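You operate a simulated robot arm through the tools that you are given. There is no shell and no other tool. Be economical: measure what you need, move in short steps, check, and stop when the job is done.

You are at the controls of a simulated two-armed robot. One attempt, no reset.

TASK
Ladle soup over the open jar's line, then screw its lid on.
Fine: only a little over the line; put the ladle back on its dish and close the pot; spill nothing. Set down upright: ladle.

The check looks at the end state, three seconds after you hand in, the way a careful person would. Anything else that was tipped, shoved, dropped, spilled or broken makes it a failure. Lids that push on must go on centred and level and be pressed home; caps that screw on are set level and turned clockwise until they are tight.

THE ROBOT
Two 7-joint arms with two-finger parallel grippers on one trunk, on a base that drives. Base frame: it is fixed to the floor where the robot stands at the start and does not move with it; the origin is under the middle of the robot, x ahead of it, y to its left, z up. Lengths are in m, angles in degrees, forces in N, time in s.
The left shoulder is at the start at [0.06, 0.144, 0.926], the right one opposite. With the tool pointing down near the work surface each hand reaches from about 0.32 to 0.74 m from the robot's upright axis, wherever it stands, measured 20 degrees to its own side. Places, roughly: jar [-0.75, 1.5, 1.5]; soup pot lid [0.9, 0.3, 0.9]. Payload 1.57 kg a hand.
The TCP of each hand is the grasp point between the finger pads, 0.03 m short of the fingertips. In the tool frame z runs along the fingers and y along their closing line. The gripper opens to 0.11 m. The fingers are 0.024 m wide and 0.012 m thick; the gripper's body (0.048 by 0.112 m) begins 0.078 m behind the TCP.
Orientation is that of the tool frame in the base frame, as [roll, pitch, yaw] about the fixed x, y, z axes, in that order (R = Rz(yaw) Ry(pitch) Rx(roll)). With the fingers straight down and closing along the base's y, the tool's x points along the base's -x, its y along +y and its z along -z.

THE INTERFACE
- The arms move only by the tool nudge_tool. It takes "left_deltas", "right_deltas" or both (then of equal length, played together; a hand with none holds still); each is one flat list of numbers, 6 for each row, row after row: the shift along the tool's x, y, z in m, then the turn, a rotation vector about the tool's x, y, z in degrees. In form: [dx, dy, dz, ax, ay, az, dx, dy, dz, ax, ay, az, ...]. A call has 1 to 10 rows; each row shifts and turns the commanded pose from where the row before left it, along the tool's axes as they then stand. "left_fingers" and "right_fingers" are, for a hand that has rows, the opening, from 0 (shut) to 1 (fully open), set as the call begins (left out, the last holds). Each row takes 0.2 s and may step no farther than 0.05 m and 8.6 degrees from the row before; otherwise, or with a gripper value out of range, the whole call is refused. A pose out of reach is approached as far as the arm can. The call stops where the force on the tool passes 90 N (or 10 N more than at its start, if that is more) or the arm is blocked; 0.2 s more then pass. The fingers move at their own pace (about 0.045 m/s each) and stop on an object; they squeeze with about 39 N. The grip force told is the motor's: it shows also when the fingers shut on nothing. Time passes only in rows, and 0.2 s behind the last, so rows that do not move let the fingers close. The reply holds the time, the measured pose of the TCP, the force on the tool along the base axes, the opening and the grip force, in the units named above and with some noise, with the torque about the TCP (base axes, N m) and any sound that the robot's microphone picked up, and new pictures: "views" is both (left out), scene, wrist or none (wrist: the cameras of the hands that moved).
- Cameras (640 x 400 px; columns grow to the right, rows downward): "scene" is now at [0.0491, 0.0257, 1.5452]; the picture's right is [0.31, -0.95, 0.00], its down [-0.64, -0.21, -0.74] and it looks along [0.70, 0.23, -0.68] (base axes); focal length 292 px, centre (320, 200). "left" rides on the left gripper at [0.07, -0.016, -0.141] in its tool frame; the picture's right is [0.23, 0.97, 0.00], its down [-0.86, 0.20, -0.48] and it looks along [-0.47, 0.11, 0.88] (tool axes); focal length 222 px, centre (320, 200). "right" rides on the right gripper at [0.07, 0.016, -0.141] in its tool frame; the picture's right is [-0.23, 0.97, 0.00], its down [-0.86, -0.20, -0.48] and it looks along [-0.47, -0.11, 0.88] (tool axes); focal length 222 px, centre (320, 200).
- move_column(by): slides the trunk up (or, below 0, down) by that many m; the arms and the scene camera ride with it, the base frame stays. It gives what a move gives, with no picture.
- base_move(legs): drives the robot by 1 to 6 legs, each [ahead, left, turn to the left] in m, m and degrees, along the robot's own axes; the way and the turn of a leg run together, so that a leg with both is an arc; at most 1.5 m and 180 degrees a leg. The arms and the cameras ride along, it lands a little off, and it stops where it bumps. It gives what a move gives, and a new picture of the scene camera.
- aim_head(pan, tilt): turns the head with the scene camera to pan (to the left, within 86 degrees either way) and tilt (down, from -29 to 69), counted from straight ahead of the robot. It gives what a move gives, and a new picture of the scene camera.
- pixel_to_xyz(camera, pixels): there is no depth. For up to 12 entries [column, row, z] of the newest picture of that camera ("zoom" is the newest enlarged one), the place [x, y] in the base frame at which the ray of that pixel passes the height z, good to about 0.002 m. No time passes.
- close_up(camera, box): a new picture of the part [left, top, right, bottom] of that camera's present view, enlarged. No time passes.
- close_job(): hands the job in; it is judged then, once.

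Go step by step. Measure first, check grasps and placings, and put right what went wrong. The budget is 80 turns and 260 pictures, counting those below and the enlarged ones. Unless the task says otherwise, let go and move clear before handing in, and close with one line.

The tools are called as a command line: name --argument value ..., lists and objects as JSON in quotes. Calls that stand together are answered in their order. nudge_tool: Moves the arms, as the interface text tells. Its arguments: {"type":"object","properties":{"left_deltas":{"type":"array"},"left_fingers":{"type":"number"},"right_deltas":{"type":"array"},"right_fingers":{"type":"number"},"views":{"type":"string","enum":["both","scene","wrist","none"]}},"required":[]} The other tools are called the same way: move_column (by) slides the trunk up or down; base_move (legs) drives the base; aim_head (pan, tilt) turns the head that bears the scene camera; pixel_to_xyz (camera, pixels) gives the place at which the rays of pixels pass given heights; close_up (camera, box) takes an enlarged picture of a part of a camera's view; close_job () hands the job in.

At the start:

```text
clock: 0.0
left_tcp_pos: [0.3055, 0.3464, 0.9996]
left_tcp_rot: [179.9, 0.1, 180.0]
left_contact_force: [0.1, -0.1, 0.2]
left_moment: [0.03, -0.01, 0.01]
left_grip_width: 0.1101
left_finger_force: 0.1
right_tcp_pos: [0.3894, 0.0304, 1.0007]
right_tcp_rot: [179.9, 0.0, -180.0]
right_contact_force: [-0.3, 0.3, -0.1]
right_moment: [0.01, 0.02, -0.01]
right_grip_width: 0.11
right_finger_force: 0.0
trunk travel left (down, up): [-0.525, 0.065]
robot x, y, heading: [-0.0042, 0.0039, -0.0]
head pan, tilt: [18.3, 42.5]
```

scene: 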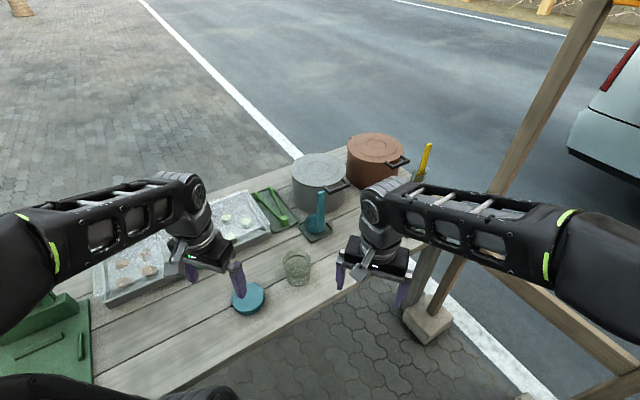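
right: 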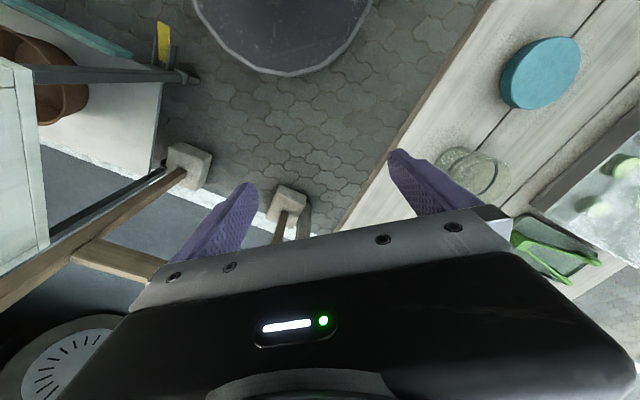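
left: 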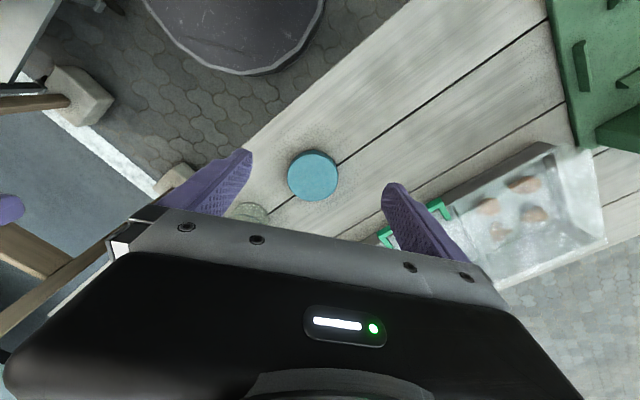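

The scene shows a table with two pots (318,180 and 375,155), a ladle on a dish (317,215), a glass jar (297,265) and a blue lid (248,298). I'll enlarge the view before measuring.

close_up --camera "scene" --box '[220, 120, 440, 320]'

aim_head --pan 86 --tilt 0

```text
2.00 times, centred on (330, 220) of scene
```

zoom: 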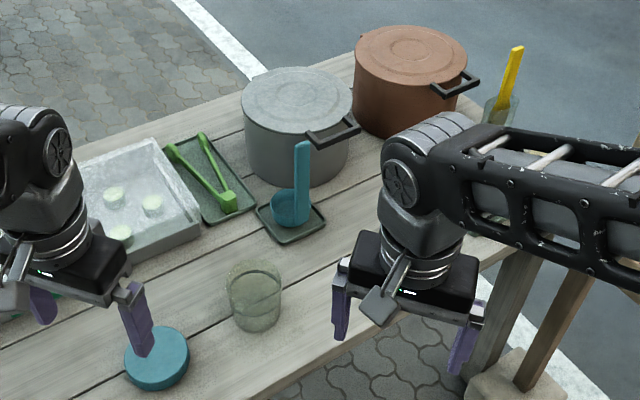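

```text
clock: 1.4
left_tcp_pos: [0.3051, 0.3467, 1.0002]
left_tcp_rot: [180.0, 0.0, -180.0]
left_contact_force: [-0.9, 0.2, 0.0]
left_moment: [-0.02, 0.0, -0.01]
left_grip_width: 0.1097
left_finger_force: 0.0
right_tcp_pos: [0.3883, 0.0296, 1.0002]
right_tcp_rot: [180.0, 0.0, -180.0]
right_contact_force: [-0.2, -1.0, 0.4]
right_moment: [0.0, 0.0, 0.0]
right_grip_width: 0.1101
right_finger_force: 0.1
trunk travel left (down, up): [-0.525, 0.065]
robot x, y, heading: [-0.0031, -0.0047, 0.1]
head pan, tilt: [85.9, 0.0]
```

scene: 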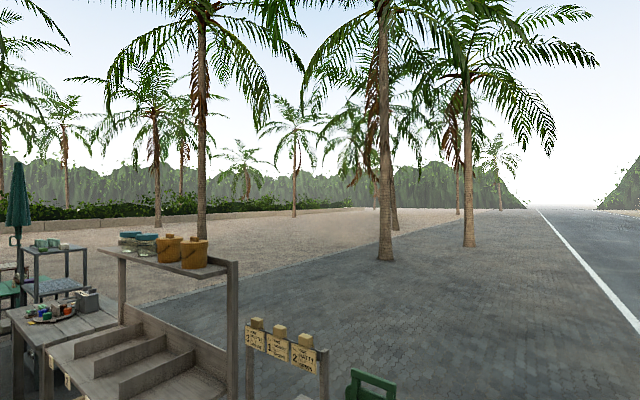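

A stall shelf stands to the left with items on it at (140-205,240). I'll enlarge it to find out which "jar" is meant.

close_up --camera "scene" --box '[90, 215, 250, 315]'

aim_head --pan 15 --tilt 55

```text
4.00 times, centred on (170, 265) of scene
```

zoom: 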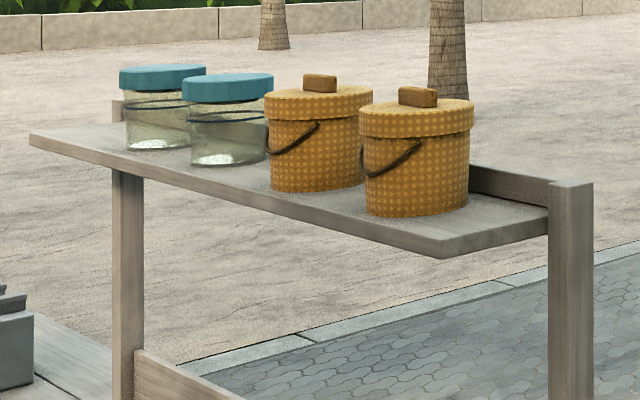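

```text
clock: 2.8
left_tcp_pos: [0.3057, 0.3463, 0.9996]
left_tcp_rot: [179.9, -0.1, -180.0]
left_contact_force: [0.0, -0.4, -0.7]
left_moment: [0.06, 0.01, 0.01]
left_grip_width: 0.1101
left_finger_force: 0.1
right_tcp_pos: [0.3891, 0.0292, 1.0008]
right_tcp_rot: [180.0, 0.1, 179.9]
right_contact_force: [-0.3, -0.5, 0.4]
right_moment: [0.01, 0.0, 0.0]
right_grip_width: 0.1098
right_finger_force: 0.1
trunk travel left (down, up): [-0.525, 0.065]
robot x, y, heading: [0.0011, -0.0011, -0.0]
head pan, tilt: [15.0, 55.0]
```

scene: 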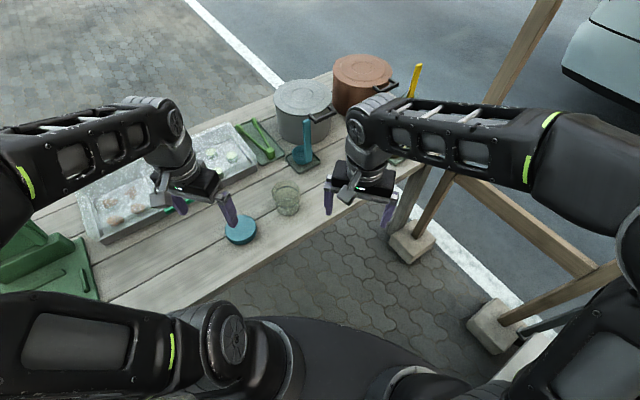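

The shelf jars are closed spares; the open jar, its blue lid and the ladle are on the near table. I'll find the table height by sighting the blue lid from two cameras.

pixel_to_xyz --camera "scene" --pixels '[[240, 226, 0.7], [240, 226, 0.8], [240, 226, 0.9], [287, 187, 0.8], [287, 210, 0.75], [302, 95, 0.9], [302, 95, 1.0], [361, 70, 0.9], [361, 70, 1.0], [307, 122, 0.9], [304, 160, 0.75], [302, 140, 0.75]]'

pixel_to_xyz --camera "left" --pixels '[[314, 174, 0.7], [314, 174, 0.8], [314, 174, 0.9]]'

close_up --camera "scene" --box '[210, 50, 430, 250]'

```text
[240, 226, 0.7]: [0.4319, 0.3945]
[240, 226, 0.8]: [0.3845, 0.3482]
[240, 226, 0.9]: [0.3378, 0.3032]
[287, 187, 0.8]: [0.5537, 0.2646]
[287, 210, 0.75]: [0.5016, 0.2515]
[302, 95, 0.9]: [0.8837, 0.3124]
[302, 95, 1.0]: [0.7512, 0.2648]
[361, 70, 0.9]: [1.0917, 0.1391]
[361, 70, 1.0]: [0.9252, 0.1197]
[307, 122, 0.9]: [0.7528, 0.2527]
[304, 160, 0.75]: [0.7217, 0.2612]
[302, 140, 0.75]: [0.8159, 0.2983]
```

```text
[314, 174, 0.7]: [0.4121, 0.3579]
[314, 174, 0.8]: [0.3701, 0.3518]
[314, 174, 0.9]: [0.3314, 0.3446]
```

```text
2.00 times, centred on (320, 150) of scene
```

zoom: 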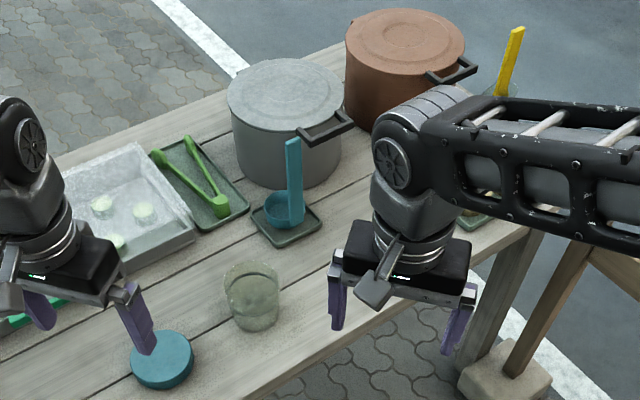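

The grey pot (285,90 in the zoom) is at about [0.88,0.31], which matches the soup pot. Next I'll map the table edge and object positions.

pixel_to_xyz --camera "zoom" --pixels '[[266, 398, 0.75], [535, 230, 0.75], [252, 325, 0.76], [251, 272, 0.85], [286, 240, 0.76], [322, 215, 0.76], [252, 222, 0.76], [270, 192, 0.76], [320, 128, 0.9], [285, 88, 0.9], [228, 90, 0.9], [345, 90, 0.9]]'

close_up --camera "scene" --box '[260, 70, 360, 180]'

close_up --camera "scene" --box '[210, 160, 330, 260]'

```text
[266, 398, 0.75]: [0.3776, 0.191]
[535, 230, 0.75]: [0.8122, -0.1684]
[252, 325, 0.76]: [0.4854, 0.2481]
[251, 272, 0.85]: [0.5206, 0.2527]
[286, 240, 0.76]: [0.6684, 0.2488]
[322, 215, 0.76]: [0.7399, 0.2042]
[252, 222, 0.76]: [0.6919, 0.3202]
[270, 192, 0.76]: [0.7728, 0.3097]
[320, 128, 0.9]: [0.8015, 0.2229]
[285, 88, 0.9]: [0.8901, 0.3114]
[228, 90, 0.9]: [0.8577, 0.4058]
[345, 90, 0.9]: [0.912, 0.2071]
```

```text
3.64 times, centred on (310, 125) of scene
```

zoom: 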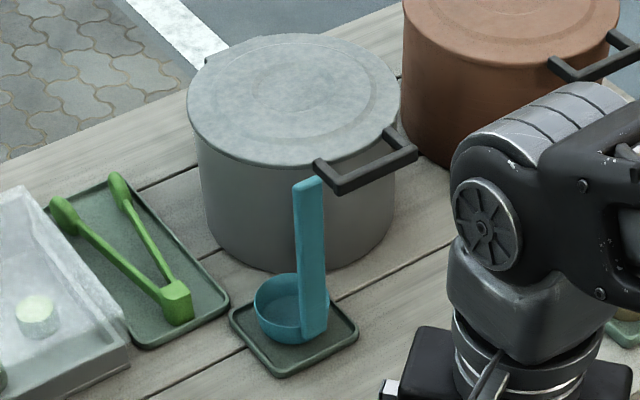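

```text
4.00 times, centred on (270, 210) of scene
```

zoom: 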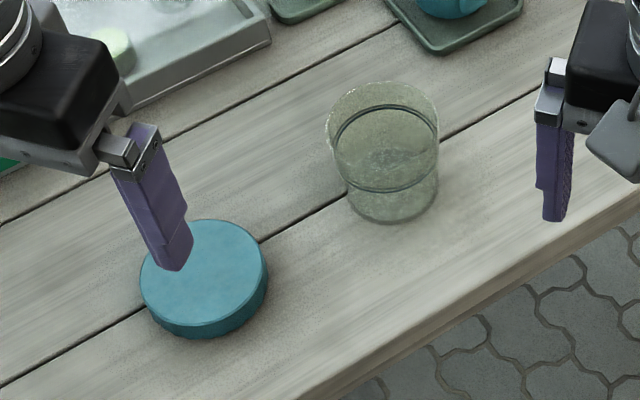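

Lid handle, ladle on its dish and jar line are clear in the zooms. Before driving closer I'll check where the post feet, (410,245) and (490,320), stand on the ground.

pixel_to_xyz --camera "scene" --pixels '[[388, 240, 0.1], [412, 262, 0.0], [435, 235, 0.1], [468, 305, 0.1], [495, 352, 0.0], [520, 330, 0.1], [470, 170, 0.75], [580, 250, 0.75]]'

close_up --camera "right" --box '[0, 0, 640, 250]'

```text
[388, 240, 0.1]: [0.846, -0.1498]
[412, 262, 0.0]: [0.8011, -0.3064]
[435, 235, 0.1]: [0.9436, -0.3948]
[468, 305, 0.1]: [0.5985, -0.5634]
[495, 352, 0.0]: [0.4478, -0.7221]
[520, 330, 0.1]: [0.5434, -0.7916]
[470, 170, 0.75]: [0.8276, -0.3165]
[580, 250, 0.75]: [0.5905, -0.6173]
```

```text
1.00 times, centred on (320, 125) of right (not enlarged: the box is as wide or as high as the picture)
```

zoom: 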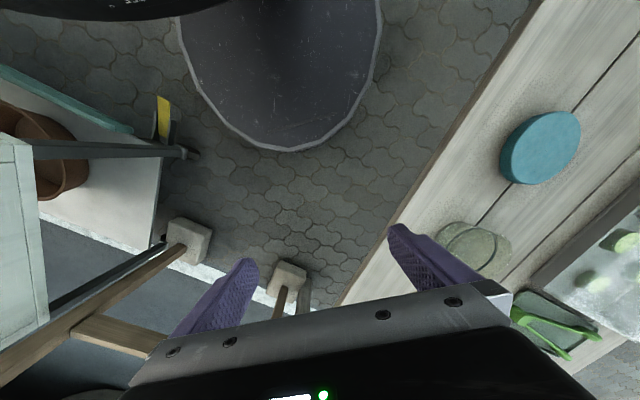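

The feet stay over 0.5 m from my target stance. I'll turn 50° left to face the table squarely, then shift 0.3 m right and 0.1 m ahead.

base_move --legs '[[0, 0, 50], [0.08, -0.3, 0]]'

aim_head --pan 0 --tilt 50

```text
clock: 7.1
left_tcp_pos: [0.2241, 0.3133, 1.0006]
left_tcp_rot: [180.0, -0.1, -132.0]
left_contact_force: [-0.1, 0.8, 0.1]
left_moment: [0.02, 0.01, -0.04]
left_grip_width: 0.1095
left_finger_force: 0.0
right_tcp_pos: [0.5158, 0.1647, 0.9999]
right_tcp_rot: [-180.0, 0.0, -132.0]
right_contact_force: [-0.6, 0.3, 0.0]
right_moment: [0.02, -0.01, -0.01]
right_grip_width: 0.1097
right_finger_force: 0.1
trunk travel left (down, up): [-0.525, 0.065]
robot x, y, heading: [0.2775, -0.1454, 47.9]
head pan, tilt: [15.0, 55.0]
```

scene: 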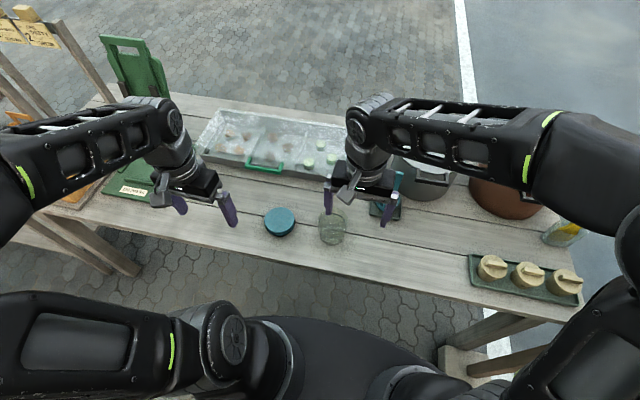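

```text
clock: 7.8
left_tcp_pos: [0.2237, 0.3128, 1.0007]
left_tcp_rot: [-180.0, 0.0, -132.0]
left_contact_force: [-0.7, 0.5, -0.6]
left_moment: [0.03, 0.0, 0.04]
left_grip_width: 0.11
left_finger_force: 0.0
right_tcp_pos: [0.5161, 0.1657, 0.9996]
right_tcp_rot: [179.9, 0.0, -132.0]
right_contact_force: [0.4, 0.5, 0.3]
right_moment: [-0.02, -0.02, 0.02]
right_grip_width: 0.11
right_finger_force: 0.1
trunk travel left (down, up): [-0.525, 0.065]
robot x, y, heading: [0.2765, -0.1406, 47.8]
head pan, tilt: [0.0, 50.0]
```

scene: 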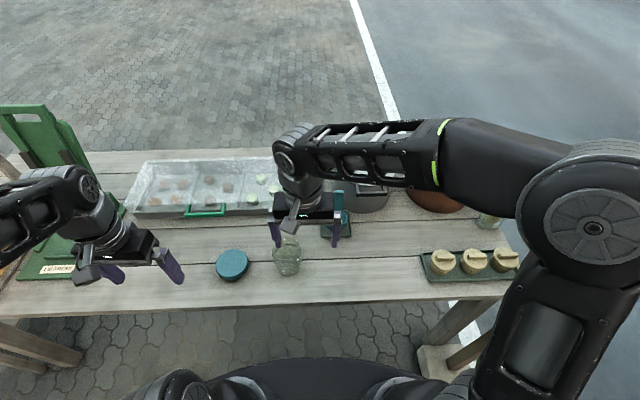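

The right arm now hides the ladle and pot. I'll move it back, right and up a little so both the scene and wrist cameras see them.

nudge_tool --right_deltas '[0.02, -0.04, -0.02, 0, 0, 0, 0.02, -0.04, -0.02, 0, 0, 0, 0.01, -0.045, -0.01, 0, 0, 0, 0.01, -0.045, 0, 0, 0, 0, 0, -0.045, 0, 0, 0, 0, 0, 0, 0, 0, 0, 0]'

close_up --camera "scene" --box '[220, 130, 440, 290]'

```text
clock: 9.2
left_tcp_pos: [0.2236, 0.3135, 0.9998]
left_tcp_rot: [-180.0, 0.1, -132.0]
left_contact_force: [-0.6, 0.6, -0.6]
left_moment: [-0.03, 0.02, 0.01]
left_grip_width: 0.1098
left_finger_force: 0.1
right_tcp_pos: [0.6334, -0.0273, 1.0463]
right_tcp_rot: [-179.9, 0.0, -131.9]
right_contact_force: [0.7, -0.2, -0.2]
right_moment: [0.05, 0.01, 0.0]
right_grip_width: 0.1099
right_finger_force: 0.0
trunk travel left (down, up): [-0.525, 0.065]
robot x, y, heading: [0.2786, -0.1447, 48.0]
head pan, tilt: [0.0, 50.0]
```

scene: 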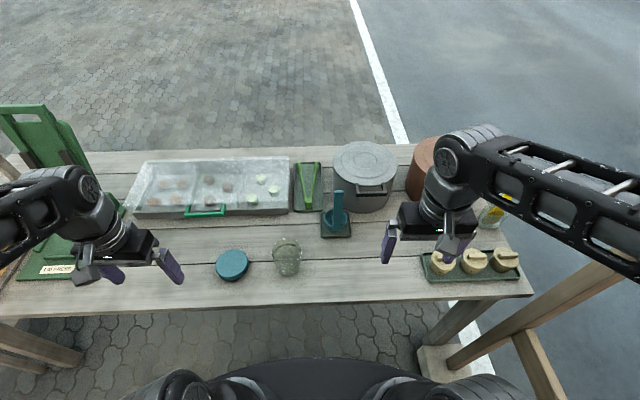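
right: 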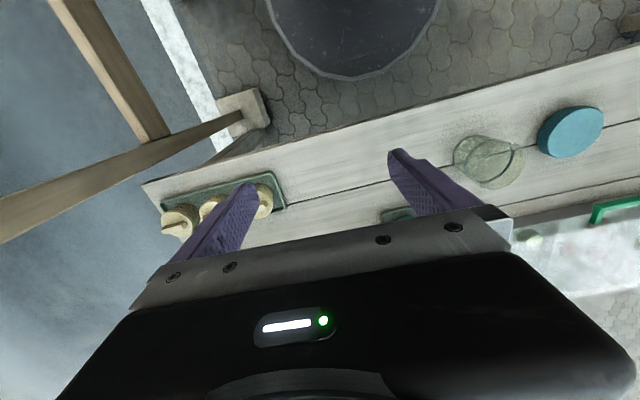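

```text
2.50 times, centred on (330, 210) of scene
```

zoom: 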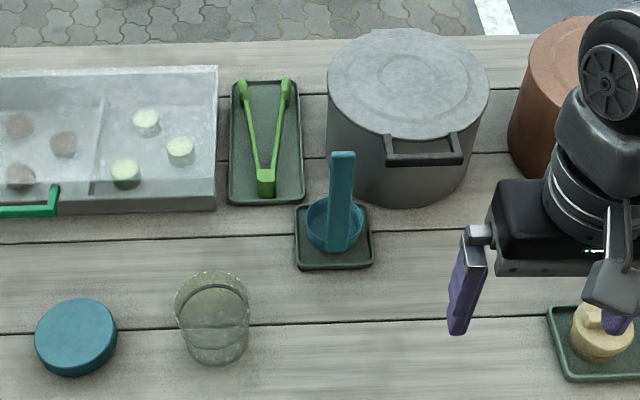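

The view is clear now. I'll zoom on the pot and on the jar and ladle to study the lid attachment and measure.

close_up --camera "scene" --box '[320, 130, 420, 220]'

pixel_to_xyz --camera "zoom" --pixels '[[320, 100, 0.9], [320, 100, 0.92]]'

close_up --camera "scene" --box '[210, 180, 370, 290]'

```text
4.44 times, centred on (370, 175) of scene
```

zoom: 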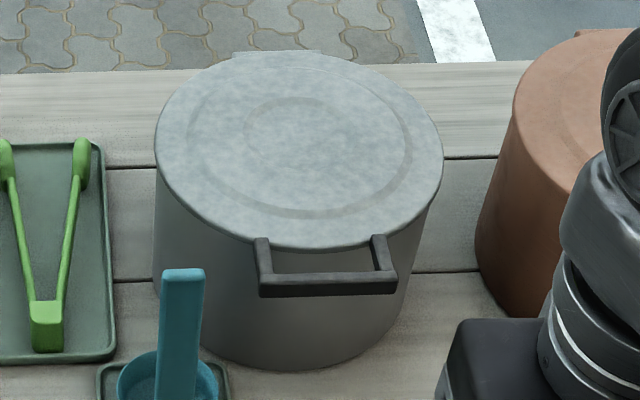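

```text
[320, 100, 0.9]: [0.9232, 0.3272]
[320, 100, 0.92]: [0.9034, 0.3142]
```

```text
3.64 times, centred on (290, 235) of scene
```

zoom: 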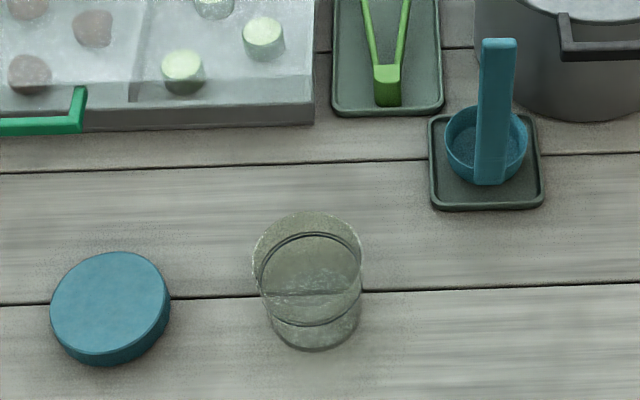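

The lid has a flat hinge tab at the rear (235–320,55 in the zoom), so it swings up about the back. I'll get accurate heights by sighting the blue lid from the scene and right wrist cameras together.

pixel_to_xyz --camera "zoom" --pixels '[[110, 301, 0.76], [110, 301, 0.78], [110, 301, 0.8], [308, 242, 0.8], [308, 242, 0.84], [308, 242, 0.88], [312, 330, 0.75], [498, 60, 0.87], [490, 183, 0.76], [431, 200, 0.75], [543, 203, 0.75], [536, 117, 0.75]]'

close_up --camera "right" --box '[440, 80, 640, 205]'

```text
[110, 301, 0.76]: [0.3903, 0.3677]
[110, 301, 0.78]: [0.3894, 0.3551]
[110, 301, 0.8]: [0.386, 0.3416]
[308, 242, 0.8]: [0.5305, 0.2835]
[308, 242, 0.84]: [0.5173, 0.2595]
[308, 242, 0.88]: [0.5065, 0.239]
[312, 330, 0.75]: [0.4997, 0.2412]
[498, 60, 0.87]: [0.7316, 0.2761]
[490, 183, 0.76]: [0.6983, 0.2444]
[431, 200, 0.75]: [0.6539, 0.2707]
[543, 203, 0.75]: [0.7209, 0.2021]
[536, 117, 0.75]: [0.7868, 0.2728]
```

```text
3.20 times, centred on (540, 142) of right
```

zoom: 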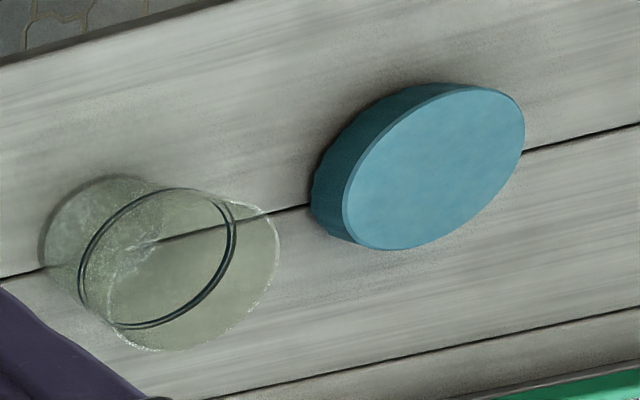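

pixel_to_xyz --camera "zoom" --pixels '[[434, 167, 0.76], [434, 167, 0.78], [434, 167, 0.8], [195, 270, 0.82], [195, 270, 0.84], [195, 270, 0.86], [345, 205, 0.78], [522, 128, 0.78], [492, 87, 0.78], [378, 246, 0.78]]'

```text
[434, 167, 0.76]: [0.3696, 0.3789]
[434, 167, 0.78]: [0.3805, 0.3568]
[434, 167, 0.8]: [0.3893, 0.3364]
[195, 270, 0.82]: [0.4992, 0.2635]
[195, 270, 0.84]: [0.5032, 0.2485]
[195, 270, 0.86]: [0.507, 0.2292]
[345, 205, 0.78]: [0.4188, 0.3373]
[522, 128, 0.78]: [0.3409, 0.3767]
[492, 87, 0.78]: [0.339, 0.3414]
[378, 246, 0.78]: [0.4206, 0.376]
```

pixel_to_xyz --camera "scene" --pixels '[[371.6, 194, 0.88], [371.6, 194, 0.9], [371.6, 194, 0.92], [357.4, 195, 0.9], [387, 194, 0.9], [361, 142.5, 0.9], [362, 162, 0.9], [331, 191, 0.88], [337.3, 163, 0.91], [390, 170, 0.91]]'

nudge_tool --right_deltas '[0.0, 0.0, 0.0, 0, 8.5, 0, 0.0, 0, 0.0, 0, 8.5, 0, 0.0, 0.0, 0.0, 0, 8.5, 0, 0.0, 0, 0, 0, 8.5, 0, 0, 0, 0, 0, 8.5, 0, 0, 0, 0, 0, 8.5, 0]'

```text
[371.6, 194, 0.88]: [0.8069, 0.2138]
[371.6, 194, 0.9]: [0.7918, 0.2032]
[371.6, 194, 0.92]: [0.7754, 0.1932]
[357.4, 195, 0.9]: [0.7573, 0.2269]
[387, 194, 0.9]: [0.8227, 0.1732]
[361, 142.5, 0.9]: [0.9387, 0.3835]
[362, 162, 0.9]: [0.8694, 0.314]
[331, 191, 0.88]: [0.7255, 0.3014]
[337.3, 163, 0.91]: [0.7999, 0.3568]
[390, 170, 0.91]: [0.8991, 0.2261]
```

```text
clock: 10.7
left_tcp_pos: [0.2235, 0.3132, 1.0014]
left_tcp_rot: [-180.0, 0.0, -132.0]
left_contact_force: [0.3, -0.1, 0.5]
left_moment: [0.03, 0.01, -0.02]
left_grip_width: 0.1096
left_finger_force: 0.1
right_tcp_pos: [0.613, -0.0349, 0.9861]
right_tcp_rot: [175.5, -28.7, -128.2]
right_contact_force: [0.4, -0.7, -0.6]
right_moment: [0.0, -0.02, 0.01]
right_grip_width: 0.11
right_finger_force: 0.1
right hand out of reach, approached as far as the arm can: row 2, 3, 4, 5, 6
trunk travel left (down, up): [-0.525, 0.065]
robot x, y, heading: [0.275, -0.142, 48.0]
head pan, tilt: [0.0, 50.0]
```

scene: 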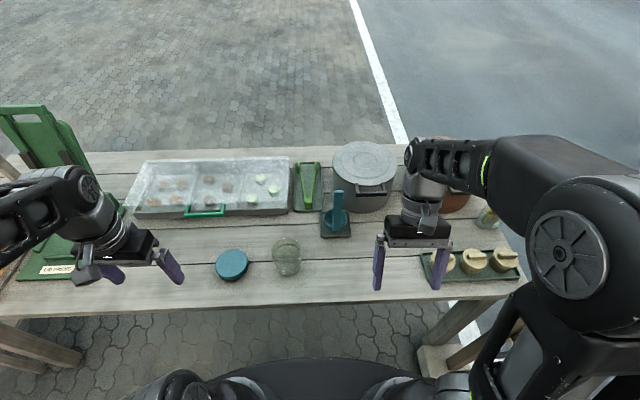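
right: 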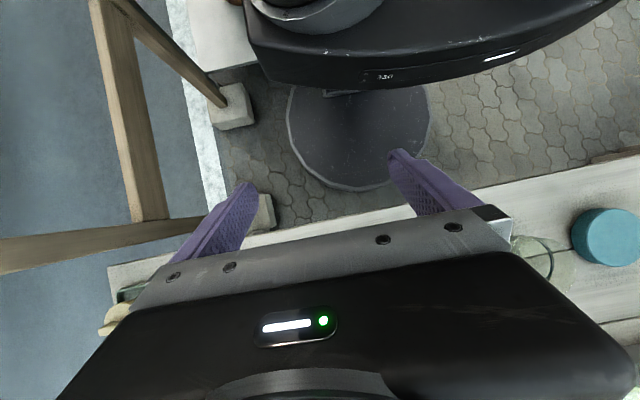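

The +y turn tilts the fingers toward the robot, which is the wrong way. I'll reverse it and tilt forward so the wrist camera looks at the pot.

nudge_tool --right_deltas '[0, 0, 0, 0, -8.5, 0, 0, 0, 0, 0, -8.5, 0, 0, 0, 0, 0, -8.5, 0, 0, 0, 0, 0, -8.5, 0, 0, 0, 0, 0, -8.5, 0, 0, 0, 0, 0, -8.5, 0, 0, 0, 0, 0, -8.5, 0, 0, 0, 0, 0, -8.5, 0, 0, 0, 0, 0, -8.5, 0, 0, 0, 0, 0, -8.5, 0]'

```text
clock: 12.8
left_tcp_pos: [0.2242, 0.3134, 1.0004]
left_tcp_rot: [180.0, 0.0, -132.1]
left_contact_force: [0.1, 0.1, 0.0]
left_moment: [-0.01, 0.03, -0.02]
left_grip_width: 0.1096
left_finger_force: 0.1
right_tcp_pos: [0.7003, 0.0752, 1.1163]
right_tcp_rot: [173.2, 56.0, -136.0]
right_contact_force: [0.5, -0.1, 0.3]
right_moment: [0.0, -0.01, 0.03]
right_grip_width: 0.1099
right_finger_force: 0.0
right hand out of reach, approached as far as the arm can: row 5, 6, 7, 8, 9, 10
trunk travel left (down, up): [-0.525, 0.065]
robot x, y, heading: [0.2775, -0.1452, 47.7]
head pan, tilt: [0.0, 50.0]
```

scene: 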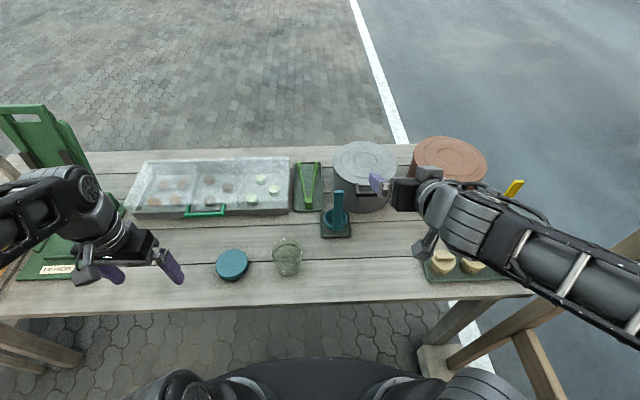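
right: 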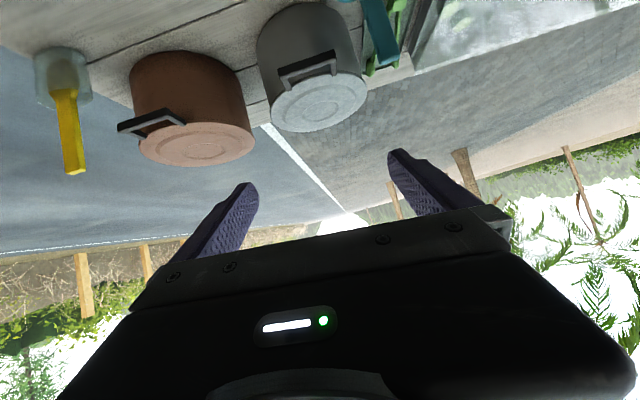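

Now the wrist camera sees both pots upside-down, with the grey lid's handle at (308,68). I'll triangulate from here.

close_up --camera "right" --box '[230, 0, 430, 140]'

close_up --camera "scene" --box '[310, 130, 410, 240]'

```text
2.86 times, centred on (330, 70) of right
```

zoom: 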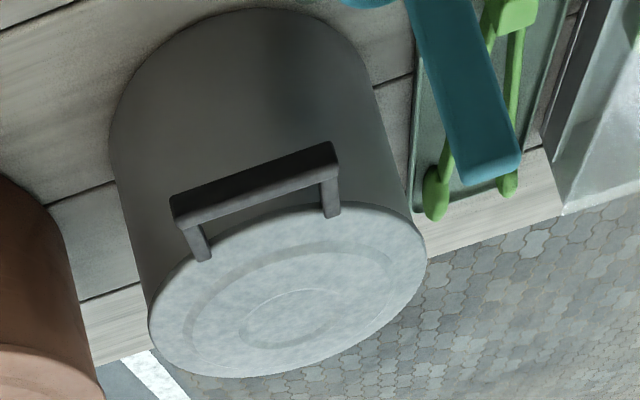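

```text
3.64 times, centred on (360, 185) of scene
```

zoom: 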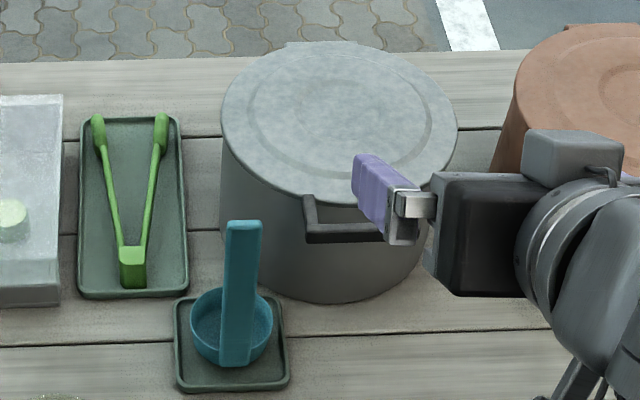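

pixel_to_xyz --camera "right" --pixels '[[307.3, 65.5, 0.88], [307.3, 65.5, 0.9], [307.3, 65.5, 0.92], [334.5, 54, 0.9], [279, 77, 0.9], [322, 109, 0.92], [375, 47, 0.86], [375, 47, 0.88], [375, 47, 0.9]]'

pixel_to_xyz --camera "zoom" --pixels '[[306, 235, 0.88], [306, 235, 0.9], [306, 235, 0.92], [340, 110, 0.9], [340, 110, 0.92], [245, 225, 0.88], [245, 225, 0.9], [245, 225, 0.92]]'

```text
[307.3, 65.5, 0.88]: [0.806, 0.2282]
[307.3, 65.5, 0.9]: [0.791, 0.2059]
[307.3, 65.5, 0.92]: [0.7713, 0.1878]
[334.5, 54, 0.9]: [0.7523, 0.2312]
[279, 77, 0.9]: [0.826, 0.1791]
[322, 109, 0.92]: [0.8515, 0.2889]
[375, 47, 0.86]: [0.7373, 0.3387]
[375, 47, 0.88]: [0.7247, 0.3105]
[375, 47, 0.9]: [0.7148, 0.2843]
```

```text
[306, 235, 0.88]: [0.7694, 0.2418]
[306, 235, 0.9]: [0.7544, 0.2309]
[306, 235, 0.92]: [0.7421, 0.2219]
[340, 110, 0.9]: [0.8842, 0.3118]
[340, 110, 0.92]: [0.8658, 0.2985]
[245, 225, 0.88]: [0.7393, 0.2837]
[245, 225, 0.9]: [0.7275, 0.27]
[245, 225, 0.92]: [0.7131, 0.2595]
```

The handle bar is at about (0.790,0.205,0.90), runs along (0.79,-0.61) and is 0.09 m long; the hinge lies about 0.24 m behind it. I'll roll the right hand so it closes vertically with the camera side to the right, then reach in from the front.

nudge_tool --right_deltas '[0, 0, -0.01, 0, 0, -8.5, 0, 0, -0.01, 0, 0, -8.5, 0, 0, 0, 0, 0, -8.5, 0, 0, 0, 0, 0, -8.5, 0, 0, 0, 0, 0, -8.5, 0, 0, 0, 0, 0, -8.5, 0, 0, 0, 0, 0, -8.5, 0, 0, 0, 0, 0, -8.5, 0, 0, 0, 0, 0, -8.5, 0, 0, 0, 0, 0, -8.5]'

pixel_to_xyz --camera "scene" --pixels '[[339, 190.5, 0.88], [339, 190.5, 0.9], [339, 190.5, 0.92]]'

```text
clock: 15.1
left_tcp_pos: [0.2232, 0.3137, 1.0001]
left_tcp_rot: [180.0, 0.1, -132.0]
left_contact_force: [-0.4, -0.9, -0.2]
left_moment: [0.03, 0.0, -0.04]
left_grip_width: 0.11
left_finger_force: 0.0
right_tcp_pos: [0.6923, 0.0646, 1.1287]
right_tcp_rot: [-124.2, 8.0, -42.8]
right_contact_force: [0.0, -0.7, -0.5]
right_moment: [-0.04, 0.04, -0.01]
right_grip_width: 0.1099
right_finger_force: 0.0
right hand out of reach, approached as far as the arm can: row 2
trunk travel left (down, up): [-0.525, 0.065]
robot x, y, heading: [0.2771, -0.1419, 48.0]
head pan, tilt: [0.0, 50.0]
```

scene: 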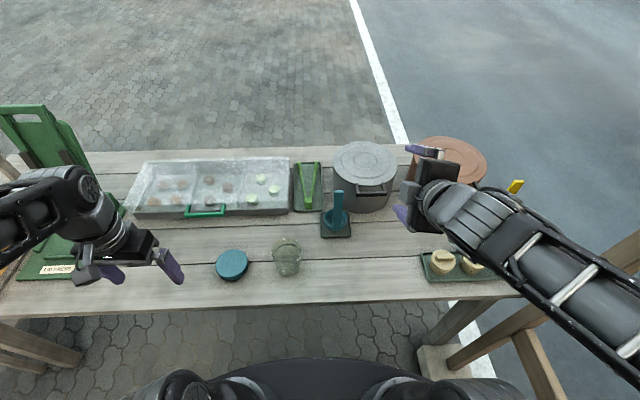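
right: 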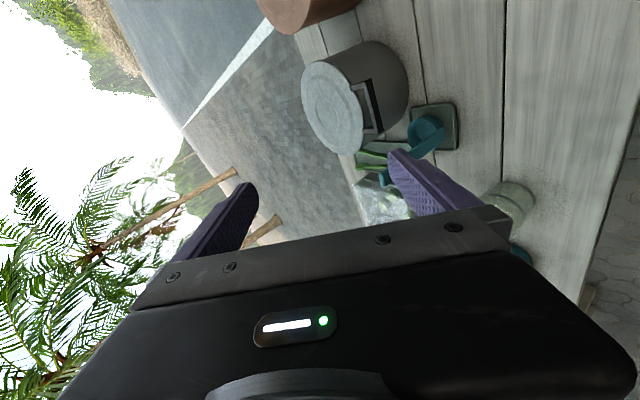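

```text
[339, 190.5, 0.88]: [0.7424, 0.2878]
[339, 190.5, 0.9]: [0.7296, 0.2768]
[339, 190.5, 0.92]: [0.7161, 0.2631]
```

The hand now points forward and 34° down, closing vertically. I'll take out the last 10° of roll and move to a pre-pose 0.10 m short of the bar, with a narrower opening.

nudge_tool --right_deltas '[0, 0, 0, 0, 0, -4.8, 0, 0, 0, 0, 0, -4.8, -0.002, 0.0234, 0.041, 0, 0, 0, -0.002, 0.0234, 0.041, 0, 0, 0, -0.002, 0.0234, 0.041, 0, 0, 0, -0.002, 0.0233, 0.043, 0, 0, 0, 0, 0, 0, 0, 0, 0]' --right_fingers 0.45

close_up --camera "scene" --box '[310, 130, 440, 230]'

```text
clock: 16.6
left_tcp_pos: [0.2242, 0.313, 1.0003]
left_tcp_rot: [-180.0, 0.0, -132.0]
left_contact_force: [-0.3, 0.3, 0.3]
left_moment: [0.01, -0.03, 0.01]
left_grip_width: 0.1102
left_finger_force: 0.0
right_tcp_pos: [0.7462, 0.15, 0.9668]
right_tcp_rot: [-123.6, 0.0, -37.7]
right_contact_force: [0.4, 0.6, 0.5]
right_moment: [0.0, -0.02, -0.03]
right_grip_width: 0.0495
right_finger_force: 0.1
right hand out of reach, approached as far as the arm can: row 3, 4
trunk travel left (down, up): [-0.525, 0.065]
robot x, y, heading: [0.2798, -0.1451, 47.9]
head pan, tilt: [0.0, 50.0]
```

scene: 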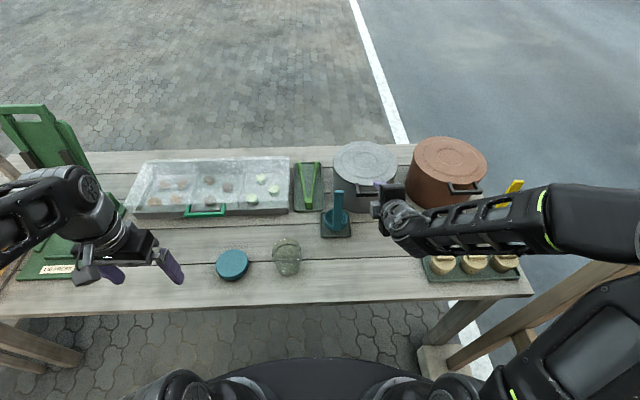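
right: 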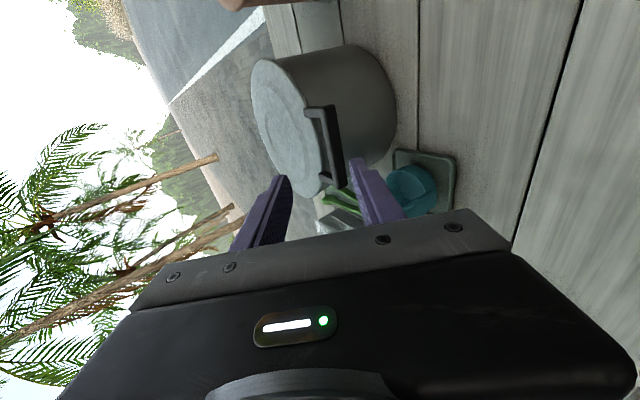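

```text
4.00 times, centred on (375, 180) of scene
```

zoom: 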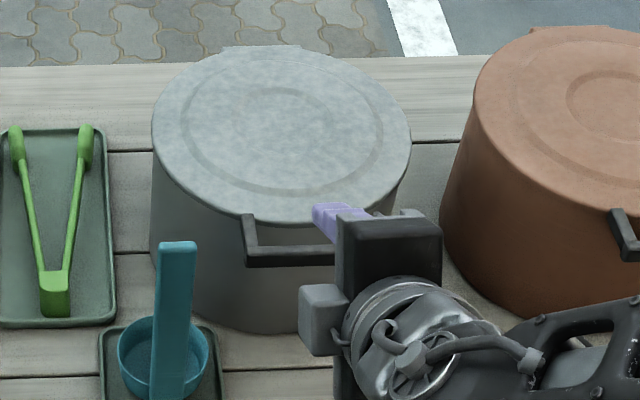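

I'm on the bar's line, with the bar offset by about (0,0.015,0.094) in the tool frame. I'll advance so the bar lies between the fingers near the tips.

nudge_tool --right_deltas '[0, 0.006, 0.03, 0, 0, 0, 0, 0.006, 0.03, 0, 0, 0, 0, 0.002, 0.022, 0, 0, 0, 0, 0, 0, 0, 0, 0]'

close_up --camera "scene" --box '[330, 150, 430, 220]'

close_up --camera "right" --box '[220, 40, 460, 240]'

```text
clock: 17.6
left_tcp_pos: [0.2232, 0.3126, 0.9997]
left_tcp_rot: [179.9, 0.2, -131.9]
left_contact_force: [-0.4, 0.0, 0.7]
left_moment: [0.01, 0.01, 0.0]
left_grip_width: 0.1099
left_finger_force: 0.1
right_tcp_pos: [0.7837, 0.1953, 0.9118]
right_tcp_rot: [-123.6, 0.0, -37.7]
right_contact_force: [0.0, -0.2, -0.2]
right_moment: [0.0, -0.01, 0.01]
right_grip_width: 0.0494
right_finger_force: 0.1
trunk travel left (down, up): [-0.525, 0.065]
robot x, y, heading: [0.2781, -0.1437, 48.0]
head pan, tilt: [0.0, 50.0]
```

scene: 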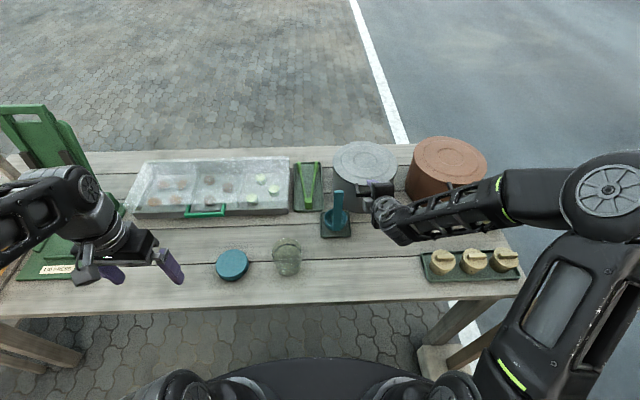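
right: 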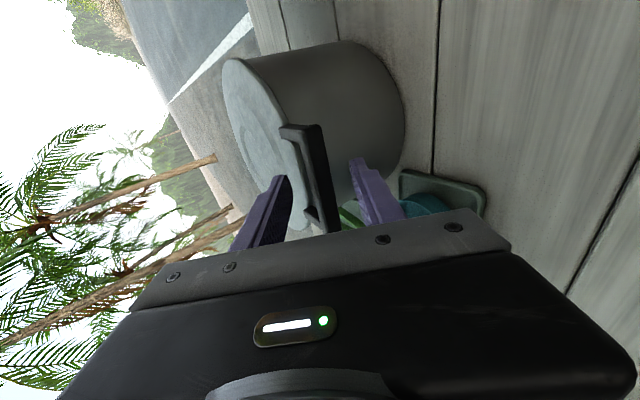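

```text
5.71 times, centred on (380, 185) of scene
```

zoom: 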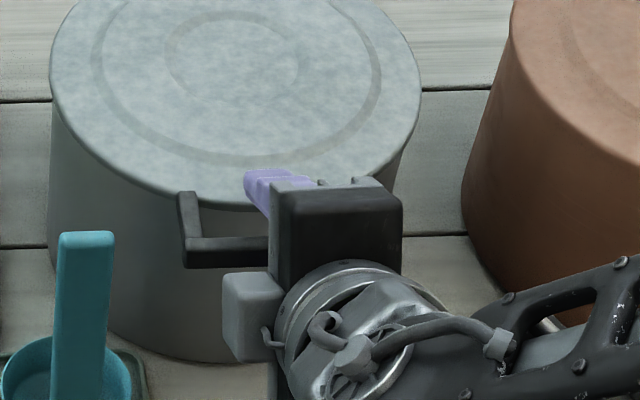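

```text
2.00 times, centred on (340, 140) of right
```

zoom: 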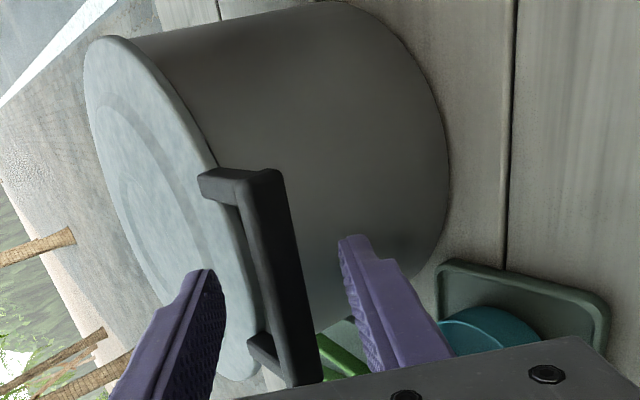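

The bar sits between the fingers. I'll cage it at about a 0.033 m gap and lift the first 20° of the hinge arc, tilting the tool with it.

nudge_tool --right_deltas '[0, 0, 0.006, 0, 0, 0, 0, 0, 0, 0, 0, 0, 0, 0, 0, 0, 0, 0, 0, -0.018, -0.0098, -1.7, 0, 0, 0, -0.0185, -0.0097, -1.7, 0, 0, 0, -0.0193, -0.0076, -2, 0, 0, 0, -0.0193, -0.0077, -2, 0, 0]' --right_fingers 0.3

close_up --camera "scene" --box '[310, 120, 440, 220]'

```text
clock: 19.2
left_tcp_pos: [0.2243, 0.3131, 0.9999]
left_tcp_rot: [-179.9, 0.1, -132.0]
left_contact_force: [-0.3, -0.4, -0.5]
left_moment: [0.01, -0.01, -0.01]
left_grip_width: 0.11
left_finger_force: 0.0
right_tcp_pos: [0.798, 0.2123, 0.9908]
right_tcp_rot: [-131.1, 0.1, -37.7]
right_contact_force: [-0.5, -0.6, -1.4]
right_moment: [0.02, 0.05, -0.03]
right_grip_width: 0.0341
right_finger_force: 0.8
trunk travel left (down, up): [-0.525, 0.065]
robot x, y, heading: [0.2785, -0.1423, 48.0]
head pan, tilt: [0.0, 50.0]
```

scene: 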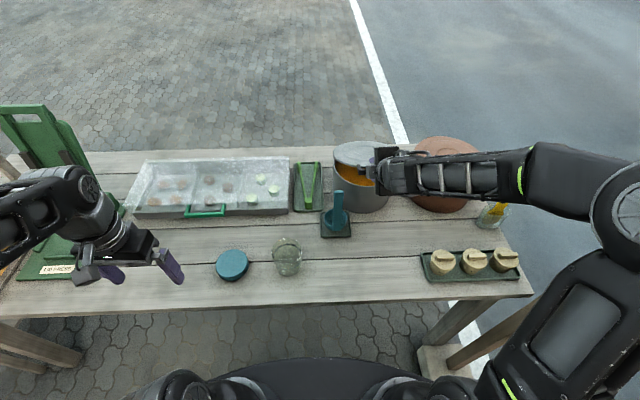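
right: 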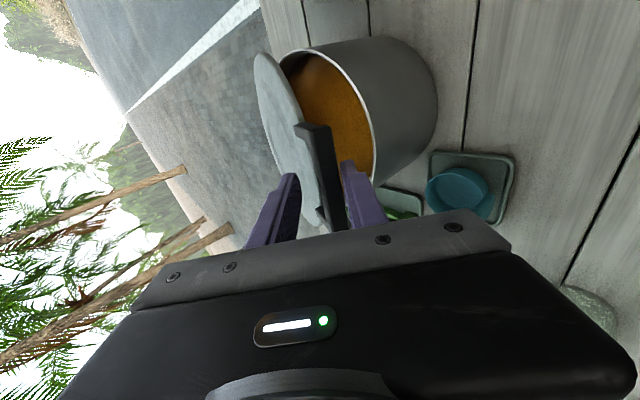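

```text
4.00 times, centred on (375, 170) of scene
```

zoom: 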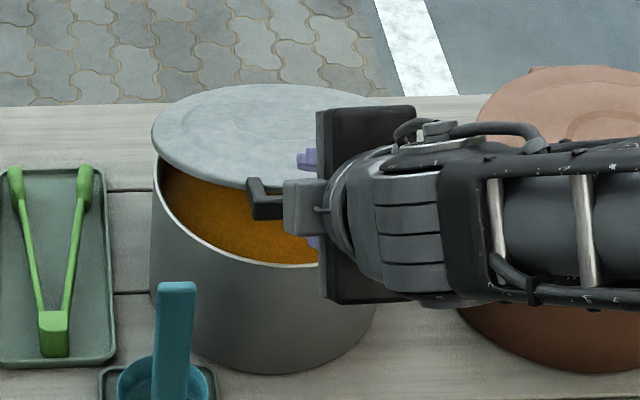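

The lid swings on its rear hinge with low force, and orange soup is visible high in the pot. I'll continue the arc.

nudge_tool --right_deltas '[0, -0.04, -0.0113, -4, 0, 0, 0, -0.041, -0.0071, -4, 0, 0, 0, -0.0414, -0.0028, -4, 0, 0, 0, -0.0415, 0.0015, -4, 0, 0, 0, -0.0412, 0.0056, -4, 0, 0]'

close_up --camera "scene" --box '[310, 100, 440, 220]'

```text
clock: 20.4
left_tcp_pos: [0.2234, 0.3159, 0.998]
left_tcp_rot: [-179.9, 0.0, -132.1]
left_contact_force: [0.1, -0.4, -0.3]
left_moment: [-0.05, 0.02, 0.02]
left_grip_width: 0.1104
left_finger_force: 0.2
right_tcp_pos: [0.8821, 0.3292, 1.1303]
right_tcp_rot: [-151.5, -0.1, -37.6]
right_contact_force: [0.8, 0.0, -0.4]
right_moment: [-0.02, 0.04, -0.01]
right_grip_width: 0.0332
right_finger_force: 0.2
trunk travel left (down, up): [-0.525, 0.065]
robot x, y, heading: [0.2761, -0.1436, 48.1]
head pan, tilt: [0.0, 50.0]
```

scene: 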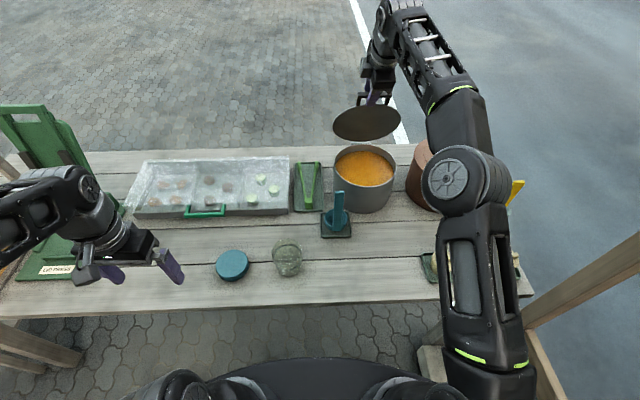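
right: 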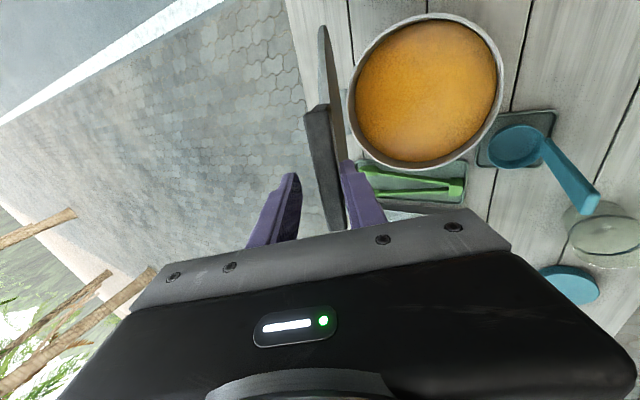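

```text
3.33 times, centred on (375, 160) of scene
```

zoom: 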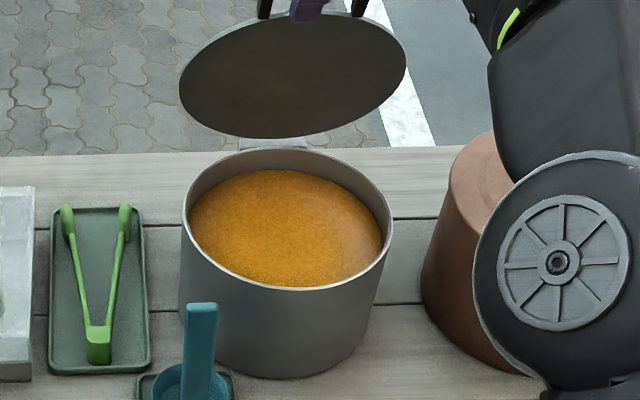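

The lid is at about 70°, in a clean swing. I'll take it past vertical.

nudge_tool --right_deltas '[0, -0.0405, 0.01, -4, 0, 0, 0, -0.0391, 0.014, -4, 0, 0, 0, -0.0385, 0.017, -4, 0, 0, 0, -0.02, 0.011, -2, 0, 0, 0, 0, 0, 0, 0, 0]'

close_up --camera "right" --box '[200, 0, 560, 240]'

```text
clock: 21.6
left_tcp_pos: [0.2239, 0.3135, 0.9995]
left_tcp_rot: [180.0, 0.0, -131.9]
left_contact_force: [0.0, -0.4, 0.1]
left_moment: [0.0, 0.01, -0.05]
left_grip_width: 0.1099
left_finger_force: 0.1
right_tcp_pos: [0.8776, 0.3273, 1.1198]
right_tcp_rot: [-154.1, 0.0, -37.7]
right_contact_force: [-0.5, 0.4, -0.6]
right_moment: [0.0, -0.01, 0.01]
right_grip_width: 0.0334
right_finger_force: 0.3
right hand out of reach, approached as far as the arm can: row 1, 2, 3, 4
trunk travel left (down, up): [-0.525, 0.065]
robot x, y, heading: [0.278, -0.1435, 48.2]
head pan, tilt: [0.0, 50.0]
```

scene: 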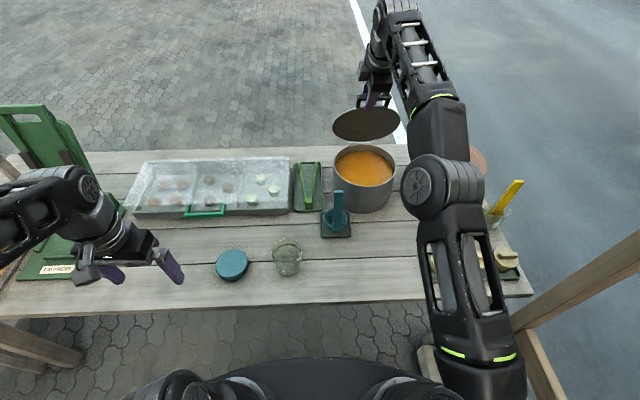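
right: 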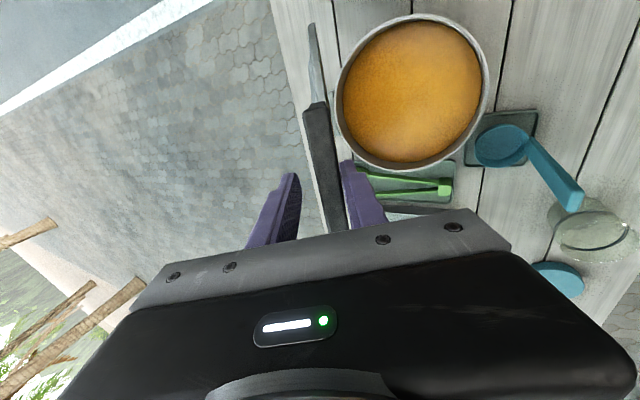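

```text
1.67 times, centred on (380, 120) of right
```

zoom: 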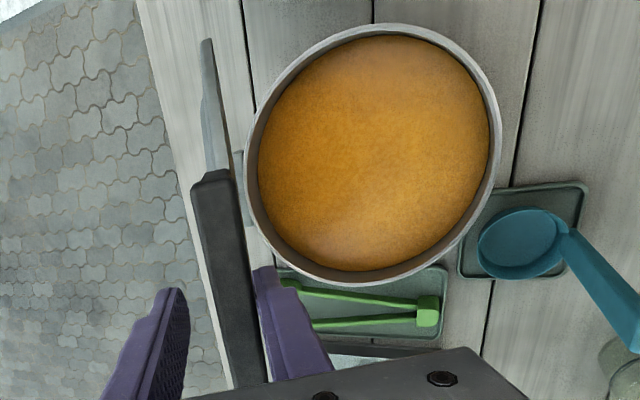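

The right arm reached its limit at about 70°. Driving the base forward a little would carry the caged lid past vertical, so I'll check the clearance between the base front (320,358) and the table edge first.

pixel_to_xyz --camera "scene" --pixels '[[290, 357, 0.1], [290, 357, 0.2], [290, 357, 0.3], [290, 357, 0.5], [290, 312, 0.75], [290, 312, 0.7], [420, 296, 0.75]]'

close_up --camera "scene" --box '[120, 280, 440, 400]'

```text
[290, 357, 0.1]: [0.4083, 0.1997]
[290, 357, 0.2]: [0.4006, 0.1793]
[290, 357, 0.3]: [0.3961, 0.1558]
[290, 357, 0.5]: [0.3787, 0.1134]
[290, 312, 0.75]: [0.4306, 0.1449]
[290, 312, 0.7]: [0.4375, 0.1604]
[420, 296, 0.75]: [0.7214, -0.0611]
```

```text
2.00 times, centred on (280, 340) of scene
```

zoom: 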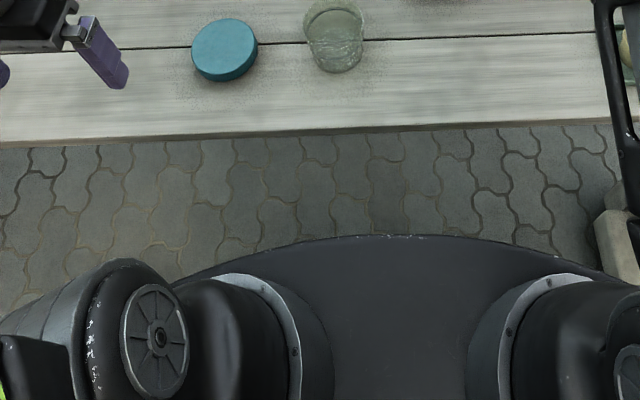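

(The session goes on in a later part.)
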